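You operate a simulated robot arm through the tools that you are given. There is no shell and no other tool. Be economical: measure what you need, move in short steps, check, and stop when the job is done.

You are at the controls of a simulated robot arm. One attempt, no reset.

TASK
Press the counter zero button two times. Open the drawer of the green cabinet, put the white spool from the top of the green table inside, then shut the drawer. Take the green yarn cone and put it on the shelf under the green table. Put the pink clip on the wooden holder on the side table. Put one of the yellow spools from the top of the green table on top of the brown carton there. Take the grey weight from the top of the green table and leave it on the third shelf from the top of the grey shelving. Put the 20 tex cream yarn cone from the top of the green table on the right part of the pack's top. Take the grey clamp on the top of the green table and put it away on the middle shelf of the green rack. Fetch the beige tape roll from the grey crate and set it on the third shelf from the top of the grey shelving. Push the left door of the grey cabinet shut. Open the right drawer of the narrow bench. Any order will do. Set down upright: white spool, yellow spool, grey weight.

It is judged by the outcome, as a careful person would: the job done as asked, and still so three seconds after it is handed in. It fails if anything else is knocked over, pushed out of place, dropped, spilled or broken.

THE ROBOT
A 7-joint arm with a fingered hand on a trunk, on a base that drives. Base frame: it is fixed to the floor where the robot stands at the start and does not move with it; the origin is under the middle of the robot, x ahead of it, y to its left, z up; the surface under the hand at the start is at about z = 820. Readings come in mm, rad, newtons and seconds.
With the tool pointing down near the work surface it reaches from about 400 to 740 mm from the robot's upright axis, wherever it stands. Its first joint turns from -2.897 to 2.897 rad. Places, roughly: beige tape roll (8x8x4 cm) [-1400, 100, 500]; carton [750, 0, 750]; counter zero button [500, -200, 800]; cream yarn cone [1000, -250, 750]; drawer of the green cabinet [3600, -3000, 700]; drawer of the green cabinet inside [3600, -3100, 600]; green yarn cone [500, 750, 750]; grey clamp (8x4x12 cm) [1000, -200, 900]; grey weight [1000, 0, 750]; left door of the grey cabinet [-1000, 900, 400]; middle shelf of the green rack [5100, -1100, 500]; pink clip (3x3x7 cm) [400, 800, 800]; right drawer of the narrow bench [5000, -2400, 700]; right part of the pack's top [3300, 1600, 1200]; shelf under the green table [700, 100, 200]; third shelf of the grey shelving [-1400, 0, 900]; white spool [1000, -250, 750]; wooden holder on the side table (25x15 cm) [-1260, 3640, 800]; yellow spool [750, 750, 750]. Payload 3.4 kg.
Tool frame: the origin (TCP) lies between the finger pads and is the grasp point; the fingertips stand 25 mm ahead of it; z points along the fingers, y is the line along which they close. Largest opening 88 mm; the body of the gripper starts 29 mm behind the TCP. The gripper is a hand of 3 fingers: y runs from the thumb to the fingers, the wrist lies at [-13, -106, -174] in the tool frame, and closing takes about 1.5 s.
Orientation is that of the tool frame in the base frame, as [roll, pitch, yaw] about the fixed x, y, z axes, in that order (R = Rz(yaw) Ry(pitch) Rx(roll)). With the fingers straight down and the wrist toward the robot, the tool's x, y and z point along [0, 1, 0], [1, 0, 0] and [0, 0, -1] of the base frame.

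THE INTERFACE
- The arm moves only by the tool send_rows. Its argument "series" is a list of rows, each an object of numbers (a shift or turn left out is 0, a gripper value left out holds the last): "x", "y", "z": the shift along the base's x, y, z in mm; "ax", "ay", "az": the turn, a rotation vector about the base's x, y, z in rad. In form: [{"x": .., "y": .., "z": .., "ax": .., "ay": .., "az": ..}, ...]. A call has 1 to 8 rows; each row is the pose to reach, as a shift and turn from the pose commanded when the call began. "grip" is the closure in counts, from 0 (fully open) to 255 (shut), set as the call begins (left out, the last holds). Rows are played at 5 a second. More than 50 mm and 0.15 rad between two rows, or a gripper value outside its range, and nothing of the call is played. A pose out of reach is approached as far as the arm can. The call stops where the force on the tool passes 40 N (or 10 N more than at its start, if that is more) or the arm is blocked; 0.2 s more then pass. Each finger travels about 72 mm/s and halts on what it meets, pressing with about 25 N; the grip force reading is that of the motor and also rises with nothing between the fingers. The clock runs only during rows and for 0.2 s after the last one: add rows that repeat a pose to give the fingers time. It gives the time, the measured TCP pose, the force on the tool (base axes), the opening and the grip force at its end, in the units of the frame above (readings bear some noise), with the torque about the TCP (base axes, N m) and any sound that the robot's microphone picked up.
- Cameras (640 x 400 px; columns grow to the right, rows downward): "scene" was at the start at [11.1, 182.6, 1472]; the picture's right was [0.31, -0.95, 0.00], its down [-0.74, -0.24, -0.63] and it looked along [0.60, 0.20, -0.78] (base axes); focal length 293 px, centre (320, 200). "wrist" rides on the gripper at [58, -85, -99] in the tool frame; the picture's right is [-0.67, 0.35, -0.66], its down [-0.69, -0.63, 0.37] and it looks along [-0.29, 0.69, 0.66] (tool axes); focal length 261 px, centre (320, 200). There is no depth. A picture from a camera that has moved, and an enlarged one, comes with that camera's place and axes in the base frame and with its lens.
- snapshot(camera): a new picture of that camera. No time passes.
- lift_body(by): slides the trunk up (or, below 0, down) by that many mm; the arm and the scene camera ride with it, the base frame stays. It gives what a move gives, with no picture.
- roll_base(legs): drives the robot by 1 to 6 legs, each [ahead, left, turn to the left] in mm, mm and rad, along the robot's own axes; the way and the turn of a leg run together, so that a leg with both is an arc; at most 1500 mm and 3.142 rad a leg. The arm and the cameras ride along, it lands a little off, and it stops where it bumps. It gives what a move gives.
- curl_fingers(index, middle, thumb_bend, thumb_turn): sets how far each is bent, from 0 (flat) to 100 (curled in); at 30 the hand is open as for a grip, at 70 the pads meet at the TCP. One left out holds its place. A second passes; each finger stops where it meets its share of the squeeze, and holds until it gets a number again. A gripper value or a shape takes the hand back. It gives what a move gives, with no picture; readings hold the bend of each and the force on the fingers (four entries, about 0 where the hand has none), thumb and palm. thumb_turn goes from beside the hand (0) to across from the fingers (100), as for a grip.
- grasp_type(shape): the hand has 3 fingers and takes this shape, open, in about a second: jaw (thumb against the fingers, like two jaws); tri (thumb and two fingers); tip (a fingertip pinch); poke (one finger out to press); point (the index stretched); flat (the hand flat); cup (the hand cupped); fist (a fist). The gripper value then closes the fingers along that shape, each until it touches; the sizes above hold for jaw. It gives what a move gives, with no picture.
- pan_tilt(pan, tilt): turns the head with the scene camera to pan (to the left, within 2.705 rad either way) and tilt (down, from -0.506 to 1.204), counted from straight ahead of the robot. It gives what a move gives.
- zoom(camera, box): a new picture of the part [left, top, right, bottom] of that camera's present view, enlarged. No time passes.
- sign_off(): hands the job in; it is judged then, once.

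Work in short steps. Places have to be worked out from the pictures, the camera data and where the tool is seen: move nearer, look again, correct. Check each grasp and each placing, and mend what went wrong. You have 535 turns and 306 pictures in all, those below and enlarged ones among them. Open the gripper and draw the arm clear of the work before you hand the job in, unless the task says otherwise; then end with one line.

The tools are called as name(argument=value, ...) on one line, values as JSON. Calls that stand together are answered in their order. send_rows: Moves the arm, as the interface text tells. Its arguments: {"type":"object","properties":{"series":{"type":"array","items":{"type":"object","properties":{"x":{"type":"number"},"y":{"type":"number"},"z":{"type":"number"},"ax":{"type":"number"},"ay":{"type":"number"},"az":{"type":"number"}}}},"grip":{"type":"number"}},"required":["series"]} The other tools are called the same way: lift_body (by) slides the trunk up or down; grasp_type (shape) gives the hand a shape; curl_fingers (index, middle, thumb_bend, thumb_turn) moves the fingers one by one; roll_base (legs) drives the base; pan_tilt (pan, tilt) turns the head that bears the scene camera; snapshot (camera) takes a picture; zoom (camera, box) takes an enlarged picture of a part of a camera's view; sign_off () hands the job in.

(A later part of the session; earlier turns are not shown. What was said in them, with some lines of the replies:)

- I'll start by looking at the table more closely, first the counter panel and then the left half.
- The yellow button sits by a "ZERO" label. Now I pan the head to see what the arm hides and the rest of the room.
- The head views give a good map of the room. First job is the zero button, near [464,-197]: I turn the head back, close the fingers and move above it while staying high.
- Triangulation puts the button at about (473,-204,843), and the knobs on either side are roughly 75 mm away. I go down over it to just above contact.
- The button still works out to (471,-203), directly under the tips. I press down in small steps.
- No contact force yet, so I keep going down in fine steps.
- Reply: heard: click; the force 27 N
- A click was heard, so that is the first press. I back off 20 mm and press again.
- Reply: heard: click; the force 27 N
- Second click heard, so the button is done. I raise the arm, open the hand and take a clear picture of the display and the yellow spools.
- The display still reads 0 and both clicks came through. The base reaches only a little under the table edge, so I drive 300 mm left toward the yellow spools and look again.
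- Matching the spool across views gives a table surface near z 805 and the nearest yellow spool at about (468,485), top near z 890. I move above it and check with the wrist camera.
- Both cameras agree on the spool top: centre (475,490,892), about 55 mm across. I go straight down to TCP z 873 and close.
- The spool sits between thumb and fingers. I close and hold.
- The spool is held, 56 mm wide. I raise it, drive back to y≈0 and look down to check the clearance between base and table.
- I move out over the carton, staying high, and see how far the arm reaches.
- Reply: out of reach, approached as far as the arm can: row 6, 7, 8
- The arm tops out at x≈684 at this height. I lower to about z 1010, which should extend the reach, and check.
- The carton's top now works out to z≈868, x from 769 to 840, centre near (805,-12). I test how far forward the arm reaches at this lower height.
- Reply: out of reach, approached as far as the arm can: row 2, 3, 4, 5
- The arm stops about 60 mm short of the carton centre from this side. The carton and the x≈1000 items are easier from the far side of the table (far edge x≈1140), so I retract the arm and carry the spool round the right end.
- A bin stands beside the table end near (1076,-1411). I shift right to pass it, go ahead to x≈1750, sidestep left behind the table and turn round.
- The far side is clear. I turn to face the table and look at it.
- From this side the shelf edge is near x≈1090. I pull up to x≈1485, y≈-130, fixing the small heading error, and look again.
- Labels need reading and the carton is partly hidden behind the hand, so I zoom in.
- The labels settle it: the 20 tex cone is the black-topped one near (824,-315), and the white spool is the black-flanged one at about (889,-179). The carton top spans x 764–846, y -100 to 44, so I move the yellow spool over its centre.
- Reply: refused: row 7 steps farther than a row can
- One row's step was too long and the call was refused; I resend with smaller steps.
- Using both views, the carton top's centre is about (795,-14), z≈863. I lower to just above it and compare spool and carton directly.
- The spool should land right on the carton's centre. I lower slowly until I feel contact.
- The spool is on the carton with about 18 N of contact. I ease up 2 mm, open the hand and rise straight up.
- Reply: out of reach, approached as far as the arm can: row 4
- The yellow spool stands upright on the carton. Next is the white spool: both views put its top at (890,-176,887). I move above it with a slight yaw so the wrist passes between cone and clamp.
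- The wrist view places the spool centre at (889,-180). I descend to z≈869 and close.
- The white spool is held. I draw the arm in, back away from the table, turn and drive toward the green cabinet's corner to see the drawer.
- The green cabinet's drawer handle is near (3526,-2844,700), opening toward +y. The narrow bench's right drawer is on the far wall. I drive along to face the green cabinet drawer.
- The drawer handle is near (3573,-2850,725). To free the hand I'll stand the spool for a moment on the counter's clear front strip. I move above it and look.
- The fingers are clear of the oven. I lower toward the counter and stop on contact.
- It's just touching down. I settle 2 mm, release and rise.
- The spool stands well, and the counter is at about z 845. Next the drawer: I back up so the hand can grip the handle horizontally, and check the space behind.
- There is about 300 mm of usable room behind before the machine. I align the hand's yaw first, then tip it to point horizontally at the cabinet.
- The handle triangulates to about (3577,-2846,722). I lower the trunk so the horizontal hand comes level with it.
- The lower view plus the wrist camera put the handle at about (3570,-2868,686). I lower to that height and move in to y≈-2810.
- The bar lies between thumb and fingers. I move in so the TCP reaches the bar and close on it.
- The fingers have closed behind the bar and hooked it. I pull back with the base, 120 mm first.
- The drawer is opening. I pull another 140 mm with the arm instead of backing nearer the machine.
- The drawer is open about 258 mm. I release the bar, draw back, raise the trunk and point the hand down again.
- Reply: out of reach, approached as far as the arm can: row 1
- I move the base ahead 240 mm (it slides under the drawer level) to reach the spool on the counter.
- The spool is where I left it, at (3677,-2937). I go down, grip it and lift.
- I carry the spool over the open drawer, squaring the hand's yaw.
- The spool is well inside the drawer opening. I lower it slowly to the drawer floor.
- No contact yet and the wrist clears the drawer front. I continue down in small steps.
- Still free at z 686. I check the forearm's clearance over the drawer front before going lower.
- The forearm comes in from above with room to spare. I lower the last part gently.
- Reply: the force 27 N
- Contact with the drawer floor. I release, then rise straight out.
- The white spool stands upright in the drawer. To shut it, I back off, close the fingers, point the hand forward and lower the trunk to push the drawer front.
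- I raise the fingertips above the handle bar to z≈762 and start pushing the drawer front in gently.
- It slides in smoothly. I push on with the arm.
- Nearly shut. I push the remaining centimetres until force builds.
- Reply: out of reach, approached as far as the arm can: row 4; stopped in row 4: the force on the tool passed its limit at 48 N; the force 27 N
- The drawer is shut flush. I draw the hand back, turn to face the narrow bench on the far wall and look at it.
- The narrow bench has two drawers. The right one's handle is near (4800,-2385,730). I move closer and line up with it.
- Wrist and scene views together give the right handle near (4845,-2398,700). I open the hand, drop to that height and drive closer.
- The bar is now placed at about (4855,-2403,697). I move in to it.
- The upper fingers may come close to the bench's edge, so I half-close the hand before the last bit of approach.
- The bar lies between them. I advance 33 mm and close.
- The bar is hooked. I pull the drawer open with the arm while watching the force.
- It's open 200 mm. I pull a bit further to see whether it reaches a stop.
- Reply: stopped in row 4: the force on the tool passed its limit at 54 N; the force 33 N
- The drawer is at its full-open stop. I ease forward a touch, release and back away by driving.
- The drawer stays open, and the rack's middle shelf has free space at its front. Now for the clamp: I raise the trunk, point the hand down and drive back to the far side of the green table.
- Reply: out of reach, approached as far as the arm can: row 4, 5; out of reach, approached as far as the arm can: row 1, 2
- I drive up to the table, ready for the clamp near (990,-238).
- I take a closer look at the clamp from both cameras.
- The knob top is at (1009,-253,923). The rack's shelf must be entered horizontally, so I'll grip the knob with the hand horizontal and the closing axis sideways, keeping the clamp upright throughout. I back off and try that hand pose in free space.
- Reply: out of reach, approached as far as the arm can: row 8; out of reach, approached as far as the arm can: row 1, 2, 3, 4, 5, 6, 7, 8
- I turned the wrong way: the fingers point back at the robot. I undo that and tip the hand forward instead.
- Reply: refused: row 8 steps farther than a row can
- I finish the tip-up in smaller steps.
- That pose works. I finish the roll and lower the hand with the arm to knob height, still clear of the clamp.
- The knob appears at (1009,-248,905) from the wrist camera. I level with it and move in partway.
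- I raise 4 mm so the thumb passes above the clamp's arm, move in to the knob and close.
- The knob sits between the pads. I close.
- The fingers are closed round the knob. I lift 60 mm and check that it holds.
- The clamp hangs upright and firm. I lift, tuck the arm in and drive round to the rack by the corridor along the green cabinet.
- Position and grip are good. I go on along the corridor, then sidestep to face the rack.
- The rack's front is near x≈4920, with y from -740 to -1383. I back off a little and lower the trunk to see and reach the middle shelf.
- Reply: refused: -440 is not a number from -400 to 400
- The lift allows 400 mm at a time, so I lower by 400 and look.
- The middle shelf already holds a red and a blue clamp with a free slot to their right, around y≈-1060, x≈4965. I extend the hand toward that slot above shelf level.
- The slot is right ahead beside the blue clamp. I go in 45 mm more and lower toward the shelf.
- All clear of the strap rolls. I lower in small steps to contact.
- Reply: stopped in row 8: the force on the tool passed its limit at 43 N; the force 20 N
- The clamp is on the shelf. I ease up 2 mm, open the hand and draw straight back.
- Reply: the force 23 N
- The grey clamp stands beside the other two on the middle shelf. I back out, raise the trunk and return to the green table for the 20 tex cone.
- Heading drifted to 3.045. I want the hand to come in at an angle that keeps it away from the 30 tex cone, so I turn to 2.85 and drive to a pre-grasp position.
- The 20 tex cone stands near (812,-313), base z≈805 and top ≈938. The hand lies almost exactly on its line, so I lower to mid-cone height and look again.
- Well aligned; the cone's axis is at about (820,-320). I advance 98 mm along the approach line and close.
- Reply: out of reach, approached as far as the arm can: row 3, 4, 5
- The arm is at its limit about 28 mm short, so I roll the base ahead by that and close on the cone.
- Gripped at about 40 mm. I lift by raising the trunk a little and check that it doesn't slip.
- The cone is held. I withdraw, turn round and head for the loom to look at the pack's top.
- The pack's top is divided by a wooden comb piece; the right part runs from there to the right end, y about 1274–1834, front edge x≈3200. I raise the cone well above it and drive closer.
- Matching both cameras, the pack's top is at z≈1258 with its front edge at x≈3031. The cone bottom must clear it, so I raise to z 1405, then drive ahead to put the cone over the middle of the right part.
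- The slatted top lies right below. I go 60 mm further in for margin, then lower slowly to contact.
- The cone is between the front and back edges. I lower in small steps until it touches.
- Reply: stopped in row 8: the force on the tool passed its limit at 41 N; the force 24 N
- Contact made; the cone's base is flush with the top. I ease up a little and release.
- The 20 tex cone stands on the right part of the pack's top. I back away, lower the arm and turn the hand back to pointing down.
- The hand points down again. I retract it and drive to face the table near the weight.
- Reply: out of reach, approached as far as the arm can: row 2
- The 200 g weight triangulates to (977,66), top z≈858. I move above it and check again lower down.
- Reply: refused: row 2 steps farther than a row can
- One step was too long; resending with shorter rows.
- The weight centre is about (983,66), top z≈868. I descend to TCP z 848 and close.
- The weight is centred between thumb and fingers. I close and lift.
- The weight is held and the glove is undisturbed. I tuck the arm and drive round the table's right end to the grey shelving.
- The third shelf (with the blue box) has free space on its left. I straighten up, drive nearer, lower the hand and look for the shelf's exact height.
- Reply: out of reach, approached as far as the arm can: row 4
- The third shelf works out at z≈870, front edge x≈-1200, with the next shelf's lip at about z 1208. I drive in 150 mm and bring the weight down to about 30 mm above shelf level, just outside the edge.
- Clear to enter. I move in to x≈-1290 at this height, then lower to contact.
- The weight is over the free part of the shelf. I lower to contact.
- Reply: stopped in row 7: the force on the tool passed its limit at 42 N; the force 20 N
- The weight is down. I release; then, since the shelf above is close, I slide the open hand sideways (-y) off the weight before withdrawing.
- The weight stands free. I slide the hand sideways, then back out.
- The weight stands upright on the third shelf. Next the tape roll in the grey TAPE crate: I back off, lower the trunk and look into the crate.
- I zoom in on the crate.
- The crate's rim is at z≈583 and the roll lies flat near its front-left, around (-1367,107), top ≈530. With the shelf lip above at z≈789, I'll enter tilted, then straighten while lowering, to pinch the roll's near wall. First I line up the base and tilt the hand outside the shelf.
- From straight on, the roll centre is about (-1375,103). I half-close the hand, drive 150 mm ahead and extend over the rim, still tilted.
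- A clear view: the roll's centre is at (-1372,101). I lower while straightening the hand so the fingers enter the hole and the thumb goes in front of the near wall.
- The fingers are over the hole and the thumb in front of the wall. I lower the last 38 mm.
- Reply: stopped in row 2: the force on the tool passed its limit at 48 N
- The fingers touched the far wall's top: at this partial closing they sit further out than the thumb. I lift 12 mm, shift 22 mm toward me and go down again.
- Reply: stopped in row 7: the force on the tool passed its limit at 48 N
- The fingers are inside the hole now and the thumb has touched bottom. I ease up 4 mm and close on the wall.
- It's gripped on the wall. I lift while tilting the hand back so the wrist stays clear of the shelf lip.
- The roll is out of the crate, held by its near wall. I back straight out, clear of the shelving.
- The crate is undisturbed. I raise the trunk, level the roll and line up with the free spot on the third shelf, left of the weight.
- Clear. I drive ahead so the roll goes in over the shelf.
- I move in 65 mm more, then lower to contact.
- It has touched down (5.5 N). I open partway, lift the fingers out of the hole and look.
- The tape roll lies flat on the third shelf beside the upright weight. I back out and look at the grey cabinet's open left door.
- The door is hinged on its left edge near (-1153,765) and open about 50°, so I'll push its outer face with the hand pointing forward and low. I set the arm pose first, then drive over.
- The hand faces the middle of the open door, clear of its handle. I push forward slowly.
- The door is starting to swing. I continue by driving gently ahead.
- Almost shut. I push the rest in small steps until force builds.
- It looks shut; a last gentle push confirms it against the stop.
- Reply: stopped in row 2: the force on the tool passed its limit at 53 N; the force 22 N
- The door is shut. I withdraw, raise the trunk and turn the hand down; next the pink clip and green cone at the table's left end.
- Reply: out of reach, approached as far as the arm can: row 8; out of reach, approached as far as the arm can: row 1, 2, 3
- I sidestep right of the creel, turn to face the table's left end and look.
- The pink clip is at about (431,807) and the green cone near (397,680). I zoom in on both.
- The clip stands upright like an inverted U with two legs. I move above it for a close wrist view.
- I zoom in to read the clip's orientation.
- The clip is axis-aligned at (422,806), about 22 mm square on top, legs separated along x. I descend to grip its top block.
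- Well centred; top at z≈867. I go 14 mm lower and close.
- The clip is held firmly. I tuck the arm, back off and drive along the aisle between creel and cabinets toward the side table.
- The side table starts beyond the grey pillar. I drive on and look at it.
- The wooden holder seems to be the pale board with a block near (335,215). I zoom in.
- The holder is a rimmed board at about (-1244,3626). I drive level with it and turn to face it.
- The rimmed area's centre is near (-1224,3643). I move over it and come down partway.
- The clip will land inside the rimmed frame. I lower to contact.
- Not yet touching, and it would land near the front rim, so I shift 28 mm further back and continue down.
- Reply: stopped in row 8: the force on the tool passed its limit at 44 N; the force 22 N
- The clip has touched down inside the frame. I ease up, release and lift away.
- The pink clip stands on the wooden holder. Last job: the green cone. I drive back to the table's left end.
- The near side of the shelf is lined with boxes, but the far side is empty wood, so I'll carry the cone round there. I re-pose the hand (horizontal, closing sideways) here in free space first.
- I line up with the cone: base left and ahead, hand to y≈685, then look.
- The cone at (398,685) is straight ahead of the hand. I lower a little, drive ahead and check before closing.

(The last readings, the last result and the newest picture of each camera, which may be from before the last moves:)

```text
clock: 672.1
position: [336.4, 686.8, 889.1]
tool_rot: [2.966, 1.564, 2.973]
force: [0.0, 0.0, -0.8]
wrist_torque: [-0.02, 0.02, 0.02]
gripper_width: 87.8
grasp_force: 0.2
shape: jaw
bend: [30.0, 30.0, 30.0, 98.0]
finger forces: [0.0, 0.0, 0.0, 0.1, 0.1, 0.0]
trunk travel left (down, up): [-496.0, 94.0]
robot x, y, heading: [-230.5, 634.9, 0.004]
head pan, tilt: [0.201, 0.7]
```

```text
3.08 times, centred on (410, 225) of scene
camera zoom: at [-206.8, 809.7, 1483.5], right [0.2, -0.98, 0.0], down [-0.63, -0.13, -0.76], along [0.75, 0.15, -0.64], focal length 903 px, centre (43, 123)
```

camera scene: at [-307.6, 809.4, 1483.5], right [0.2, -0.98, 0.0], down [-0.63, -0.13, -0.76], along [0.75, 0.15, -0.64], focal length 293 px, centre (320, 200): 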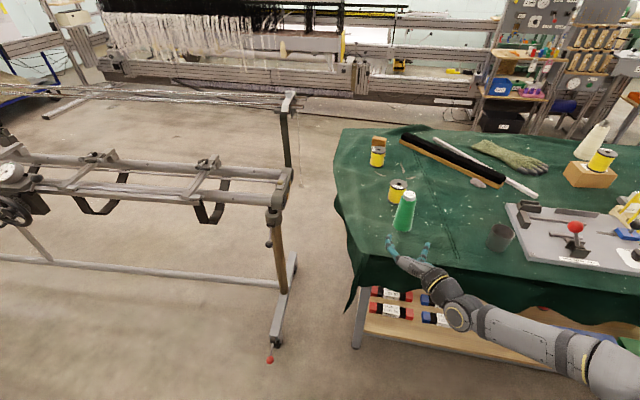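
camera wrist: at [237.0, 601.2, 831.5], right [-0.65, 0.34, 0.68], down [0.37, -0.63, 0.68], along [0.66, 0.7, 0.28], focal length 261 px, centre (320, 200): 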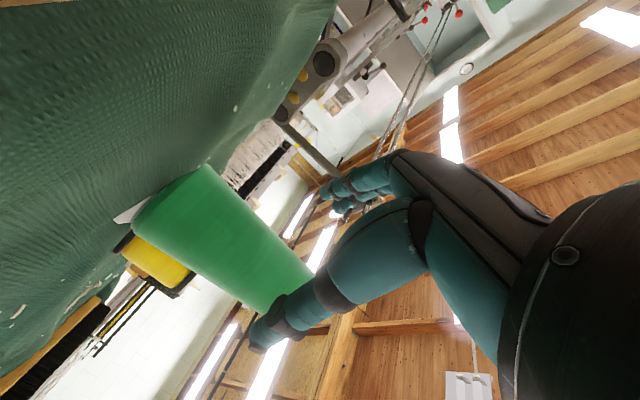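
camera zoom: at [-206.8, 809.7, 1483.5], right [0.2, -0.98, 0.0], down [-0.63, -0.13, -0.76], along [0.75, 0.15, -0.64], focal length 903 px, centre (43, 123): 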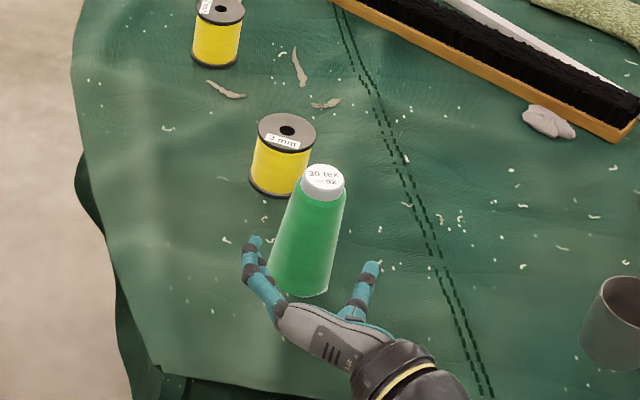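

Aligned, with the yellow spool safely behind. I advance 60 mm and close.

send_rows(series=[{"x": 20}, {"x": 40}, {"x": 55}, {"x": 60}, {"x": 60}])

snapshot(camera="wrist")

send_rows(series=[{}, {}, {}, {}, {}, {}, {}, {}], grip=255)

lift_body(by=80)

snapshot(camera="wrist")

zoom(camera="scene", box=[340, 160, 480, 290])

```text
clock: 673.3
position: [395.9, 686.5, 888.0]
tool_rot: [2.823, 1.563, 2.829]
force: [-0.1, -0.2, 0.5]
wrist_torque: [-0.01, -0.01, -0.02]
gripper_width: 88.0
grasp_force: 0.0
shape: jaw
bend: [30.0, 30.0, 30.0, 98.0]
finger forces: [0.0, 0.1, 0.0, 0.0, 0.1, 0.0]
trunk travel left (down, up): [-496.0, 94.0]
robot x, y, heading: [-225.2, 634.0, 0.007]
head pan, tilt: [0.201, 0.7]
```

```text
79 pictures are left
camera wrist: at [297.2, 601.6, 831.0], right [-0.65, 0.34, 0.68], down [0.37, -0.63, 0.68], along [0.66, 0.7, 0.28], focal length 261 px, centre (320, 200)
```

wrist: 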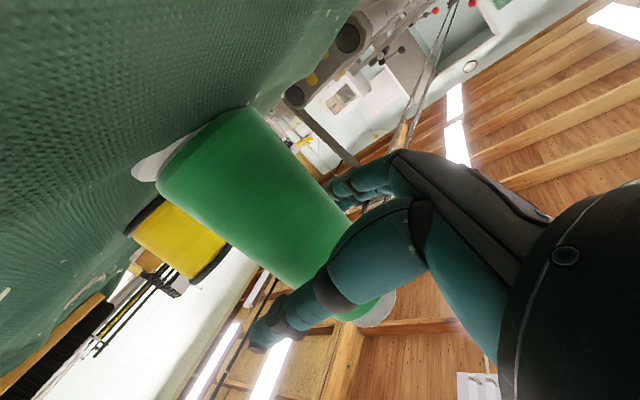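

```text
clock: 675.1
position: [395.8, 687.3, 887.7]
tool_rot: [2.979, 1.563, 2.985]
force: [1.3, 0.8, 3.0]
wrist_torque: [0.04, -0.07, -0.01]
gripper_width: 36.8
grasp_force: 24.7
shape: jaw
bend: [74.0, 49.0, 72.0, 100.0]
finger forces: [13.9, 7.2, 0.0, 0.0, 22.1, 0.0]
trunk travel left (down, up): [-496.0, 94.0]
robot x, y, heading: [-228.7, 630.7, 0.003]
head pan, tilt: [0.201, 0.7]
```

```text
clock: 676.3
position: [396.0, 687.1, 967.4]
tool_rot: [2.893, 1.561, 2.899]
force: [-0.3, 0.4, -1.8]
wrist_torque: [-0.02, 0.01, -0.03]
gripper_width: 36.7
grasp_force: 25.4
shape: jaw
bend: [74.0, 50.0, 72.0, 100.0]
finger forces: [13.1, 6.7, 0.0, 0.0, 20.9, 0.0]
trunk travel left (down, up): [-576.0, 14.0]
robot x, y, heading: [-228.3, 634.6, 0.0]
head pan, tilt: [0.201, 0.7]
```

```text
78 pictures are left
camera wrist: at [297.1, 601.5, 910.9], right [-0.65, 0.34, 0.68], down [0.37, -0.63, 0.68], along [0.66, 0.7, 0.28], focal length 261 px, centre (320, 200)
```

wrist: 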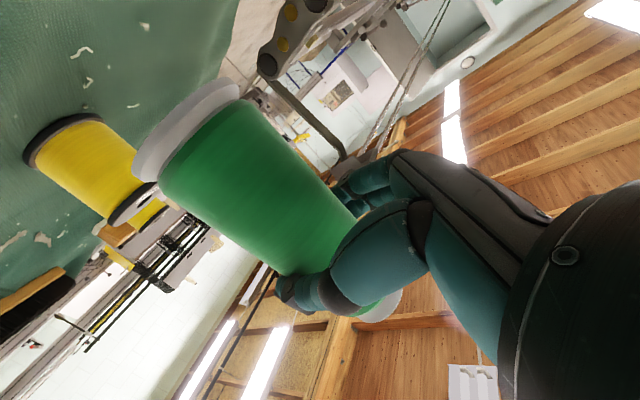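

```text
3.08 times, centred on (410, 225) of scene
camera zoom: at [-207.0, 809.8, 1563.5], right [0.2, -0.98, 0.0], down [-0.63, -0.13, -0.76], along [0.75, 0.15, -0.64], focal length 903 px, centre (43, 123)
```

zoom: 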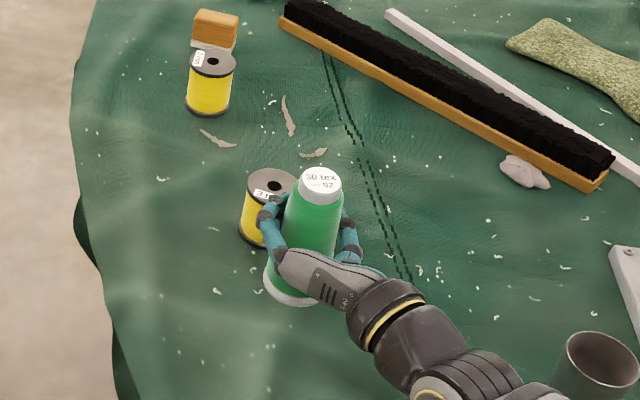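

The cone is held. I raise and tuck the arm, then drive round the right end of the table to its far side.

send_rows(series=[{"z": 30, "x": -20}, {"z": 60, "x": -50}, {"z": 90, "x": -85}, {"z": 100, "x": -110}])

roll_base(legs=[[-130, 0, 0], [0, -1300, 0], [0, -1290, 0], [1150, 0, 0], [1150, 0, 0]])

pan_tilt(pan=0.0, tilt=0.5)

snapshot(camera="wrist")

```text
clock: 677.3
position: [286.4, 687.0, 1067.4]
tool_rot: [3.063, 1.562, 3.068]
force: [-0.1, 0.7, -0.6]
wrist_torque: [-0.02, 0.0, -0.02]
gripper_width: 36.0
grasp_force: 24.9
shape: jaw
bend: [74.0, 50.0, 73.0, 100.0]
finger forces: [13.0, 6.8, 0.0, 0.0, 21.1, 0.0]
trunk travel left (down, up): [-576.0, 14.0]
robot x, y, heading: [-229.7, 632.3, 0.004]
head pan, tilt: [0.201, 0.7]
```

```text
clock: 701.7
position: [2462.3, -1870.7, 1067.2]
tool_rot: [2.935, 1.564, 2.962]
force: [0.2, -0.5, -1.0]
wrist_torque: [-0.01, 0.01, 0.01]
gripper_width: 35.8
grasp_force: 25.4
shape: jaw
bend: [74.0, 50.0, 73.0, 100.0]
finger forces: [12.9, 6.6, 0.0, 0.1, 21.0, 0.0]
trunk travel left (down, up): [-576.0, 14.0]
robot x, y, heading: [1947.4, -1937.0, 0.027]
head pan, tilt: [0.201, 0.7]
```

```text
clock: 702.5
position: [2463.0, -1869.1, 1068.2]
tool_rot: [2.954, 1.562, 2.981]
force: [-0.1, -0.1, -0.2]
wrist_torque: [0.01, 0.0, -0.03]
gripper_width: 36.0
grasp_force: 24.8
shape: jaw
bend: [74.0, 50.0, 73.0, 100.0]
finger forces: [13.0, 6.6, 0.0, 0.1, 21.0, 0.0]
trunk travel left (down, up): [-576.0, 14.0]
robot x, y, heading: [1945.8, -1933.7, 0.027]
head pan, tilt: [0.0, 0.499]
```

```text
76 pictures are left
camera wrist: at [2365.6, -1957.0, 1011.0], right [-0.66, 0.33, 0.68], down [0.39, -0.62, 0.68], along [0.64, 0.71, 0.28], focal length 261 px, centre (320, 200)
```

wrist: 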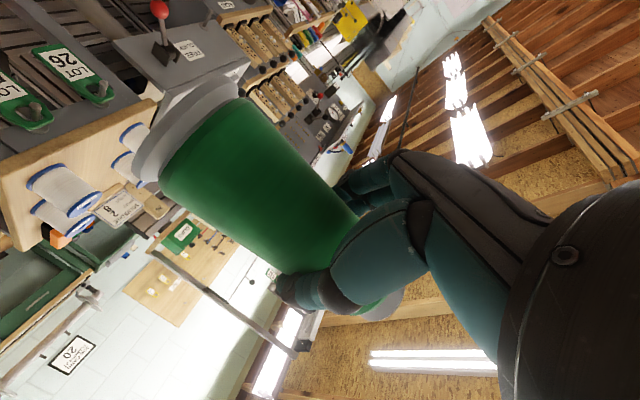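

The cone sits firmly. I move behind the table, turn to face it, lower the trunk and look at the shelf.

roll_base(legs=[[0, 900, 0], [0, 850, 0], [0, 0, 3.115]])

lift_body(by=-400)

snapshot(camera="scene")

```text
clock: 718.6
position: [1382.9, -264.9, 1067.3]
tool_rot: [2.828, 1.564, -0.276]
force: [0.5, 0.4, -1.2]
wrist_torque: [0.02, -0.01, 0.02]
gripper_width: 35.5
grasp_force: 24.8
shape: jaw
bend: [75.0, 50.0, 73.0, 100.0]
finger forces: [12.8, 6.3, 0.0, 0.0, 20.6, 0.0]
trunk travel left (down, up): [-576.0, 14.0]
robot x, y, heading: [1896.6, -193.8, -3.104]
head pan, tilt: [0.0, 0.499]
```

```text
clock: 722.5
position: [1383.0, -265.3, 668.4]
tool_rot: [2.751, 1.563, -0.35]
force: [1.3, 0.5, -0.8]
wrist_torque: [0.0, -0.01, -0.04]
gripper_width: 35.6
grasp_force: 25.4
shape: jaw
bend: [75.0, 50.0, 73.0, 100.0]
finger forces: [12.8, 6.3, 0.1, 0.0, 20.4, 0.1]
trunk travel left (down, up): [-176.0, 414.0]
robot x, y, heading: [1897.6, -194.3, -3.1]
head pan, tilt: [0.0, 0.499]
```

```text
75 pictures are left
camera scene: at [1869.2, -353.2, 1181.2], right [-0.04, 1.0, 0.0], down [0.48, 0.02, -0.88], along [-0.88, -0.03, -0.48], focal length 293 px, centre (320, 200)
```

scene: 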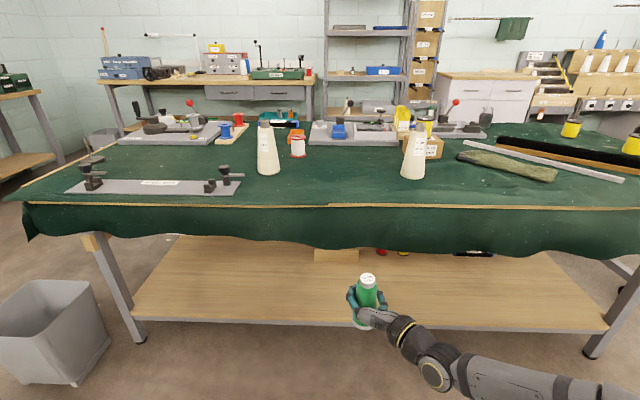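

The far side of the shelf is empty. I lower further, bring the cone to shelf height outside the table and straighten the heading.

lift_body(by=-170)

send_rows(series=[{"z": -30}, {"z": -60}, {"z": -90}, {"z": -120}, {"z": -150}, {"z": -165}])

roll_base(legs=[[200, 0, -0.04]])

snapshot(camera="scene")

snapshot(camera="wrist")

```text
clock: 724.4
position: [1381.6, -264.3, 498.1]
tool_rot: [2.894, 1.565, -0.208]
force: [-0.4, -0.2, -0.1]
wrist_torque: [-0.04, 0.01, 0.01]
gripper_width: 35.4
grasp_force: 26.2
shape: jaw
bend: [75.0, 50.0, 73.0, 100.0]
finger forces: [12.8, 6.3, 0.0, 0.0, 20.5, 0.1]
trunk travel left (down, up): [-6.0, 584.0]
robot x, y, heading: [1896.2, -195.3, -3.109]
head pan, tilt: [0.0, 0.499]
```

```text
clock: 725.8
position: [1383.5, -264.2, 331.7]
tool_rot: [3.017, 1.563, -0.085]
force: [1.0, -1.0, -0.6]
wrist_torque: [0.01, 0.02, -0.01]
gripper_width: 35.3
grasp_force: 25.7
shape: jaw
bend: [75.0, 50.0, 74.0, 100.0]
finger forces: [12.8, 6.3, 0.0, 0.1, 20.4, 0.1]
trunk travel left (down, up): [-6.0, 584.0]
robot x, y, heading: [1893.5, -195.4, -3.104]
head pan, tilt: [0.0, 0.499]
```

```text
clock: 727.4
position: [1178.6, -246.9, 331.8]
tool_rot: [2.786, 1.565, -0.356]
force: [-0.5, -0.2, -0.8]
wrist_torque: [0.02, 0.02, -0.01]
gripper_width: 35.6
grasp_force: 24.8
shape: jaw
bend: [75.0, 50.0, 74.0, 100.0]
finger forces: [12.8, 6.3, 0.0, 0.1, 20.4, 0.0]
trunk travel left (down, up): [-6.0, 584.0]
robot x, y, heading: [1695.6, -198.7, 3.139]
head pan, tilt: [0.0, 0.499]
```

```text
74 pictures are left
camera scene: at [1661.8, -355.6, 1011.2], right [0.0, 1.0, 0.0], down [0.48, 0.0, -0.88], along [-0.88, 0.0, -0.48], focal length 293 px, centre (320, 200)
```

scene: 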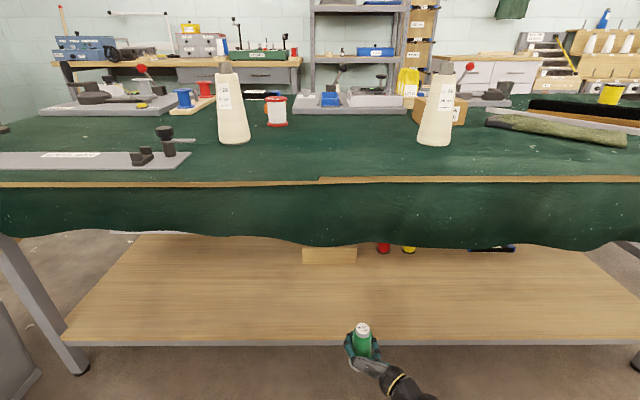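

```text
73 pictures are left
camera wrist: at [1279.1, -162.3, 275.6], right [0.65, -0.35, 0.68], down [-0.37, 0.63, 0.68], along [-0.66, -0.69, 0.28], focal length 261 px, centre (320, 200)
```

wrist: 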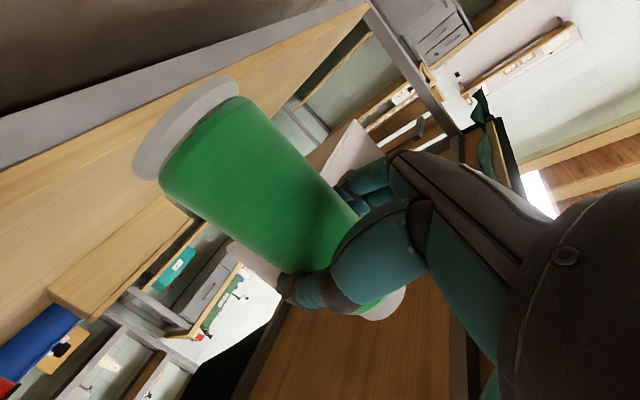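

The shelf surface is at about z 195 and the cone's bottom is at 250. I drive ahead to bring the cone over the shelf.

roll_base(legs=[[185, 0, 0]])

snapshot(camera="scene")

snapshot(camera="wrist")

```text
clock: 728.9
position: [992.7, -246.5, 332.4]
tool_rot: [3.136, 1.562, -0.008]
force: [0.4, -0.8, -1.1]
wrist_torque: [0.0, 0.0, 0.02]
gripper_width: 35.2
grasp_force: 25.3
shape: jaw
bend: [75.0, 50.0, 74.0, 100.0]
finger forces: [12.8, 6.4, 0.0, 0.1, 20.3, 0.1]
trunk travel left (down, up): [-6.0, 584.0]
robot x, y, heading: [1511.2, -196.9, 3.138]
head pan, tilt: [0.0, 0.499]
```

```text
72 pictures are left
camera scene: at [1477.0, -355.1, 1011.2], right [0.0, 1.0, 0.0], down [0.48, 0.0, -0.88], along [-0.88, 0.0, -0.48], focal length 293 px, centre (320, 200)
```

scene: 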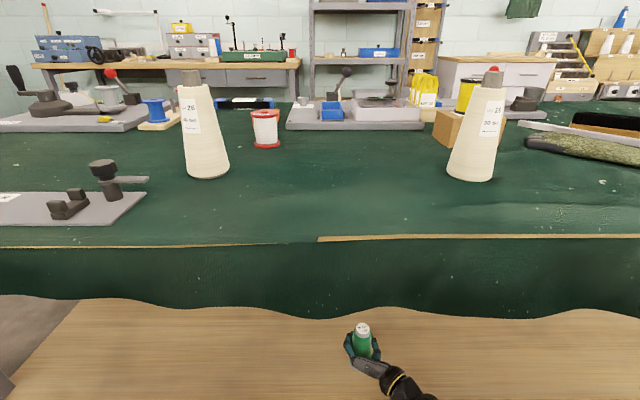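

```text
71 pictures are left
camera wrist: at [1094.4, -161.5, 275.6], right [0.65, -0.35, 0.68], down [-0.37, 0.63, 0.68], along [-0.66, -0.69, 0.28], focal length 261 px, centre (320, 200)
```

wrist: 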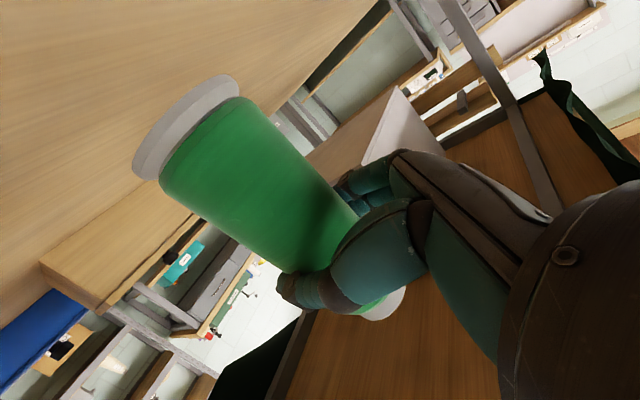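

The cone is over the shelf with nothing near it. I lower to contact.

send_rows(series=[{"z": -15}, {"z": -27}, {"z": -35}, {"z": -42}, {"z": -48}, {"z": -54}, {"z": -60}, {"z": -66}])

snapshot(camera="wrist")

```text
clock: 730.7
position: [994.3, -245.8, 271.8]
tool_rot: [1.178, 1.565, -1.967]
force: [-12.7, 2.9, 37.1]
wrist_torque: [-0.36, 0.36, -0.16]
gripper_width: 34.7
grasp_force: 24.8
shape: jaw
bend: [74.0, 51.0, 72.0, 100.0]
finger forces: [17.1, 8.1, 0.0, 0.0, 25.3, 0.0]
trunk travel left (down, up): [-6.0, 584.0]
robot x, y, heading: [1512.6, -198.4, 3.136]
head pan, tilt: [0.0, 0.499]
```

```text
70 pictures are left
camera wrist: at [1092.4, -161.9, 213.1], right [0.66, -0.35, 0.67], down [-0.36, 0.63, 0.68], along [-0.66, -0.69, 0.29], focal length 261 px, centre (320, 200)
```

wrist: 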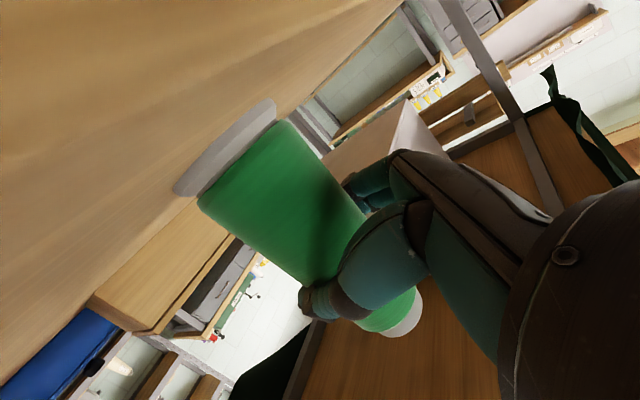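

Firm contact. I ease up 5 mm, release and check.

send_rows(series=[{"z": 6}, {"z": 6}])

send_rows(series=[{}, {}, {}, {}, {}, {}, {}, {}], grip=0)

snapshot(camera="wrist")

roll_base(legs=[[-200, 0, 0]])

snapshot(camera="scene")

snapshot(camera="wrist")

```text
clock: 731.3
position: [993.5, -247.3, 273.3]
tool_rot: [2.9, 1.565, -0.244]
force: [-11.3, 0.9, 21.9]
wrist_torque: [-0.17, 0.23, -0.14]
gripper_width: 34.7
grasp_force: 25.6
shape: jaw
bend: [74.0, 51.0, 72.0, 100.0]
finger forces: [16.8, 7.8, 0.0, 0.1, 21.9, 0.1]
trunk travel left (down, up): [-6.0, 584.0]
robot x, y, heading: [1509.0, -198.9, 3.141]
head pan, tilt: [0.0, 0.499]
```

```text
clock: 733.1
position: [993.9, -247.4, 272.4]
tool_rot: [2.686, 1.563, -0.458]
force: [-0.5, 1.2, 0.2]
wrist_torque: [0.02, 0.02, 0.02]
gripper_width: 87.6
grasp_force: 0.0
shape: jaw
bend: [30.0, 30.0, 30.0, 98.0]
finger forces: [0.0, 0.0, 0.1, 0.0, 0.0, 0.1]
trunk travel left (down, up): [-6.0, 584.0]
robot x, y, heading: [1505.7, -199.2, 3.137]
head pan, tilt: [0.0, 0.499]
```

```text
69 pictures are left
camera wrist: at [1094.4, -161.6, 215.9], right [0.65, -0.35, 0.68], down [-0.37, 0.63, 0.68], along [-0.66, -0.69, 0.28], focal length 261 px, centre (320, 200)
```

wrist: 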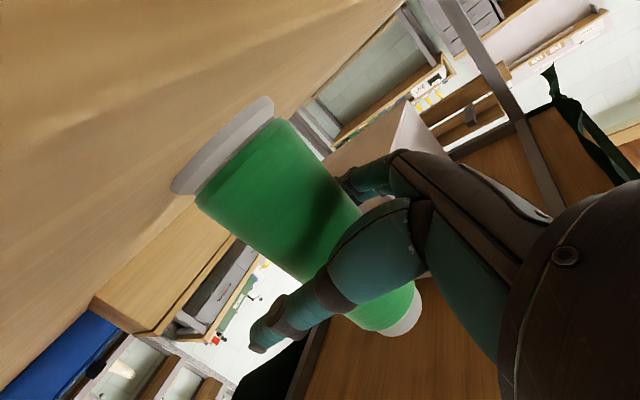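

```text
clock: 734.7
position: [1193.3, -246.9, 272.4]
tool_rot: [2.768, 1.564, -0.377]
force: [0.3, 0.4, 0.5]
wrist_torque: [0.0, 0.01, -0.01]
gripper_width: 87.7
grasp_force: 0.1
shape: jaw
bend: [30.0, 30.0, 30.0, 98.0]
finger forces: [0.0, 0.0, 0.0, 0.0, 0.0, 0.0]
trunk travel left (down, up): [-6.0, 584.0]
robot x, y, heading: [1709.8, -201.5, 3.137]
head pan, tilt: [0.0, 0.499]
```

```text
68 pictures are left
camera scene: at [1676.3, -355.8, 1011.2], right [0.0, 1.0, 0.0], down [0.48, 0.0, -0.88], along [-0.88, 0.0, -0.48], focal length 293 px, centre (320, 200)
```

scene: 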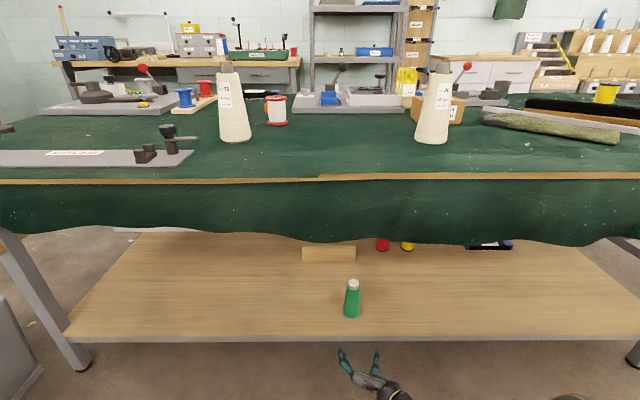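

```text
67 pictures are left
camera wrist: at [1294.0, -161.8, 215.9], right [0.65, -0.35, 0.68], down [-0.37, 0.63, 0.68], along [-0.66, -0.69, 0.28], focal length 261 px, centre (320, 200)
```

wrist: 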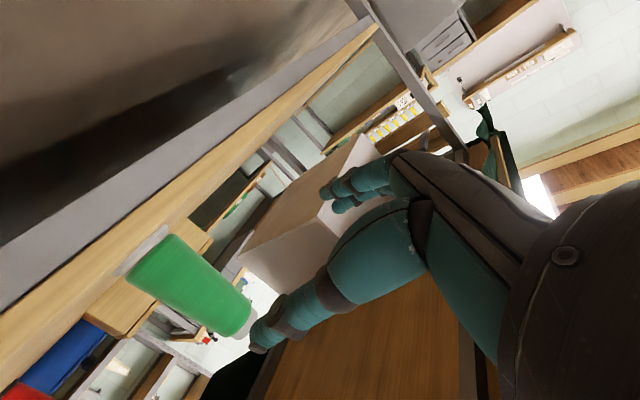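

The green cone stands on the shelf. I back away, raise the trunk and make final checks of the table and the pack.

roll_base(legs=[[-200, 0, 0]])

lift_body(by=400)

lift_body(by=150)

pan_tilt(pan=-0.2, tilt=0.7)

snapshot(camera="scene")

pan_tilt(pan=-2.1, tilt=0.3)

snapshot(camera="scene")

```text
clock: 736.3
position: [1393.2, -248.1, 272.0]
tool_rot: [2.738, 1.561, -0.403]
force: [-0.8, 0.6, 0.0]
wrist_torque: [0.02, -0.04, 0.01]
gripper_width: 87.6
grasp_force: 0.1
shape: jaw
bend: [30.0, 30.0, 30.0, 98.0]
finger forces: [0.0, 0.1, 0.0, 0.1, 0.0, 0.0]
trunk travel left (down, up): [-6.0, 584.0]
robot x, y, heading: [1911.1, -198.3, 3.138]
head pan, tilt: [0.0, 0.499]
```

```text
clock: 740.1
position: [1394.5, -249.7, 672.2]
tool_rot: [2.774, 1.564, -0.368]
force: [0.3, 0.2, -0.8]
wrist_torque: [-0.05, 0.0, 0.02]
gripper_width: 87.8
grasp_force: 0.2
shape: jaw
bend: [30.0, 30.0, 30.0, 98.0]
finger forces: [0.0, 0.0, 0.0, 0.0, 0.0, 0.0]
trunk travel left (down, up): [-406.0, 184.0]
robot x, y, heading: [1909.8, -199.1, 3.145]
head pan, tilt: [0.0, 0.499]
```

```text
clock: 741.9
position: [1393.4, -248.8, 822.4]
tool_rot: [3.087, 1.564, -0.054]
force: [-0.8, 0.1, 0.6]
wrist_torque: [-0.01, -0.03, -0.01]
gripper_width: 87.8
grasp_force: 0.0
shape: jaw
bend: [30.0, 30.0, 30.0, 98.0]
finger forces: [0.0, 0.1, 0.1, 0.1, 0.0, 0.0]
trunk travel left (down, up): [-556.0, 34.0]
robot x, y, heading: [1905.9, -197.9, 3.14]
head pan, tilt: [0.0, 0.499]
```

```text
clock: 742.6
position: [1393.3, -248.9, 822.1]
tool_rot: [2.681, 1.565, -0.459]
force: [0.0, -0.2, -0.1]
wrist_torque: [0.04, -0.01, 0.02]
gripper_width: 87.8
grasp_force: 0.1
shape: jaw
bend: [30.0, 30.0, 30.0, 98.0]
finger forces: [0.0, 0.0, 0.0, 0.1, 0.0, 0.0]
trunk travel left (down, up): [-556.0, 34.0]
robot x, y, heading: [1910.5, -203.7, 3.14]
head pan, tilt: [-0.201, 0.7]
```

```text
66 pictures are left
camera scene: at [1884.2, -339.6, 1543.6], right [0.2, 0.98, 0.0], down [0.63, -0.13, -0.77], along [-0.75, 0.15, -0.64], focal length 293 px, centre (320, 200)
```

scene: 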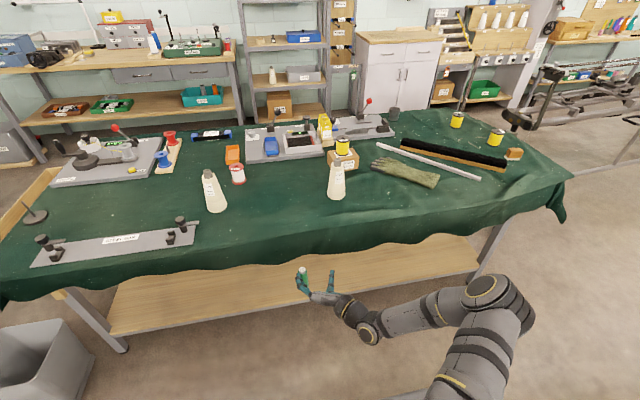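

```text
clock: 744.5
position: [1393.3, -248.6, 822.4]
tool_rot: [2.889, 1.563, -0.255]
force: [-0.2, -0.1, 0.2]
wrist_torque: [0.01, 0.04, -0.05]
gripper_width: 87.4
grasp_force: 0.1
shape: jaw
bend: [30.0, 30.0, 30.0, 98.0]
finger forces: [0.0, 0.0, 0.0, 0.1, 0.1, 0.0]
trunk travel left (down, up): [-556.0, 34.0]
robot x, y, heading: [1909.2, -198.3, 3.14]
head pan, tilt: [-2.1, 0.3]
```

```text
65 pictures are left
camera scene: at [2014.6, -276.1, 1579.6], right [0.86, -0.51, 0.0], down [-0.15, -0.26, -0.96], along [0.48, 0.82, -0.3], focal length 293 px, centre (320, 200)
```

scene: 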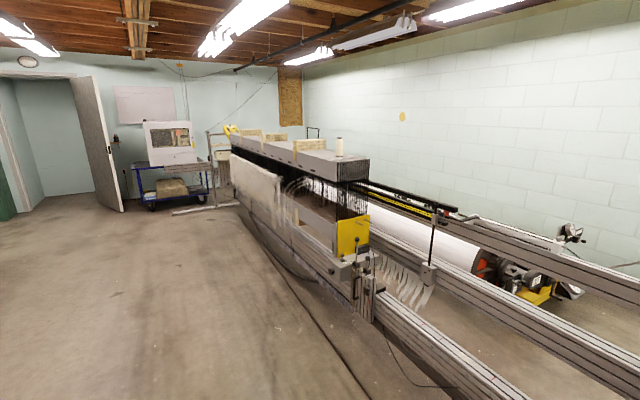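

The yellow spool is on the carton, the 20 tex cone stands on the pack, nothing else is disturbed, and the open hand is clear of the table. I hand the job in.

sign_off()

```text
The job is handed in.
```

All eleven tasks are done and handed in, and I saw nothing else knocked over or moved. I checked each placement by camera. Both zero-button presses gave an audible click, and the counter reads 0.
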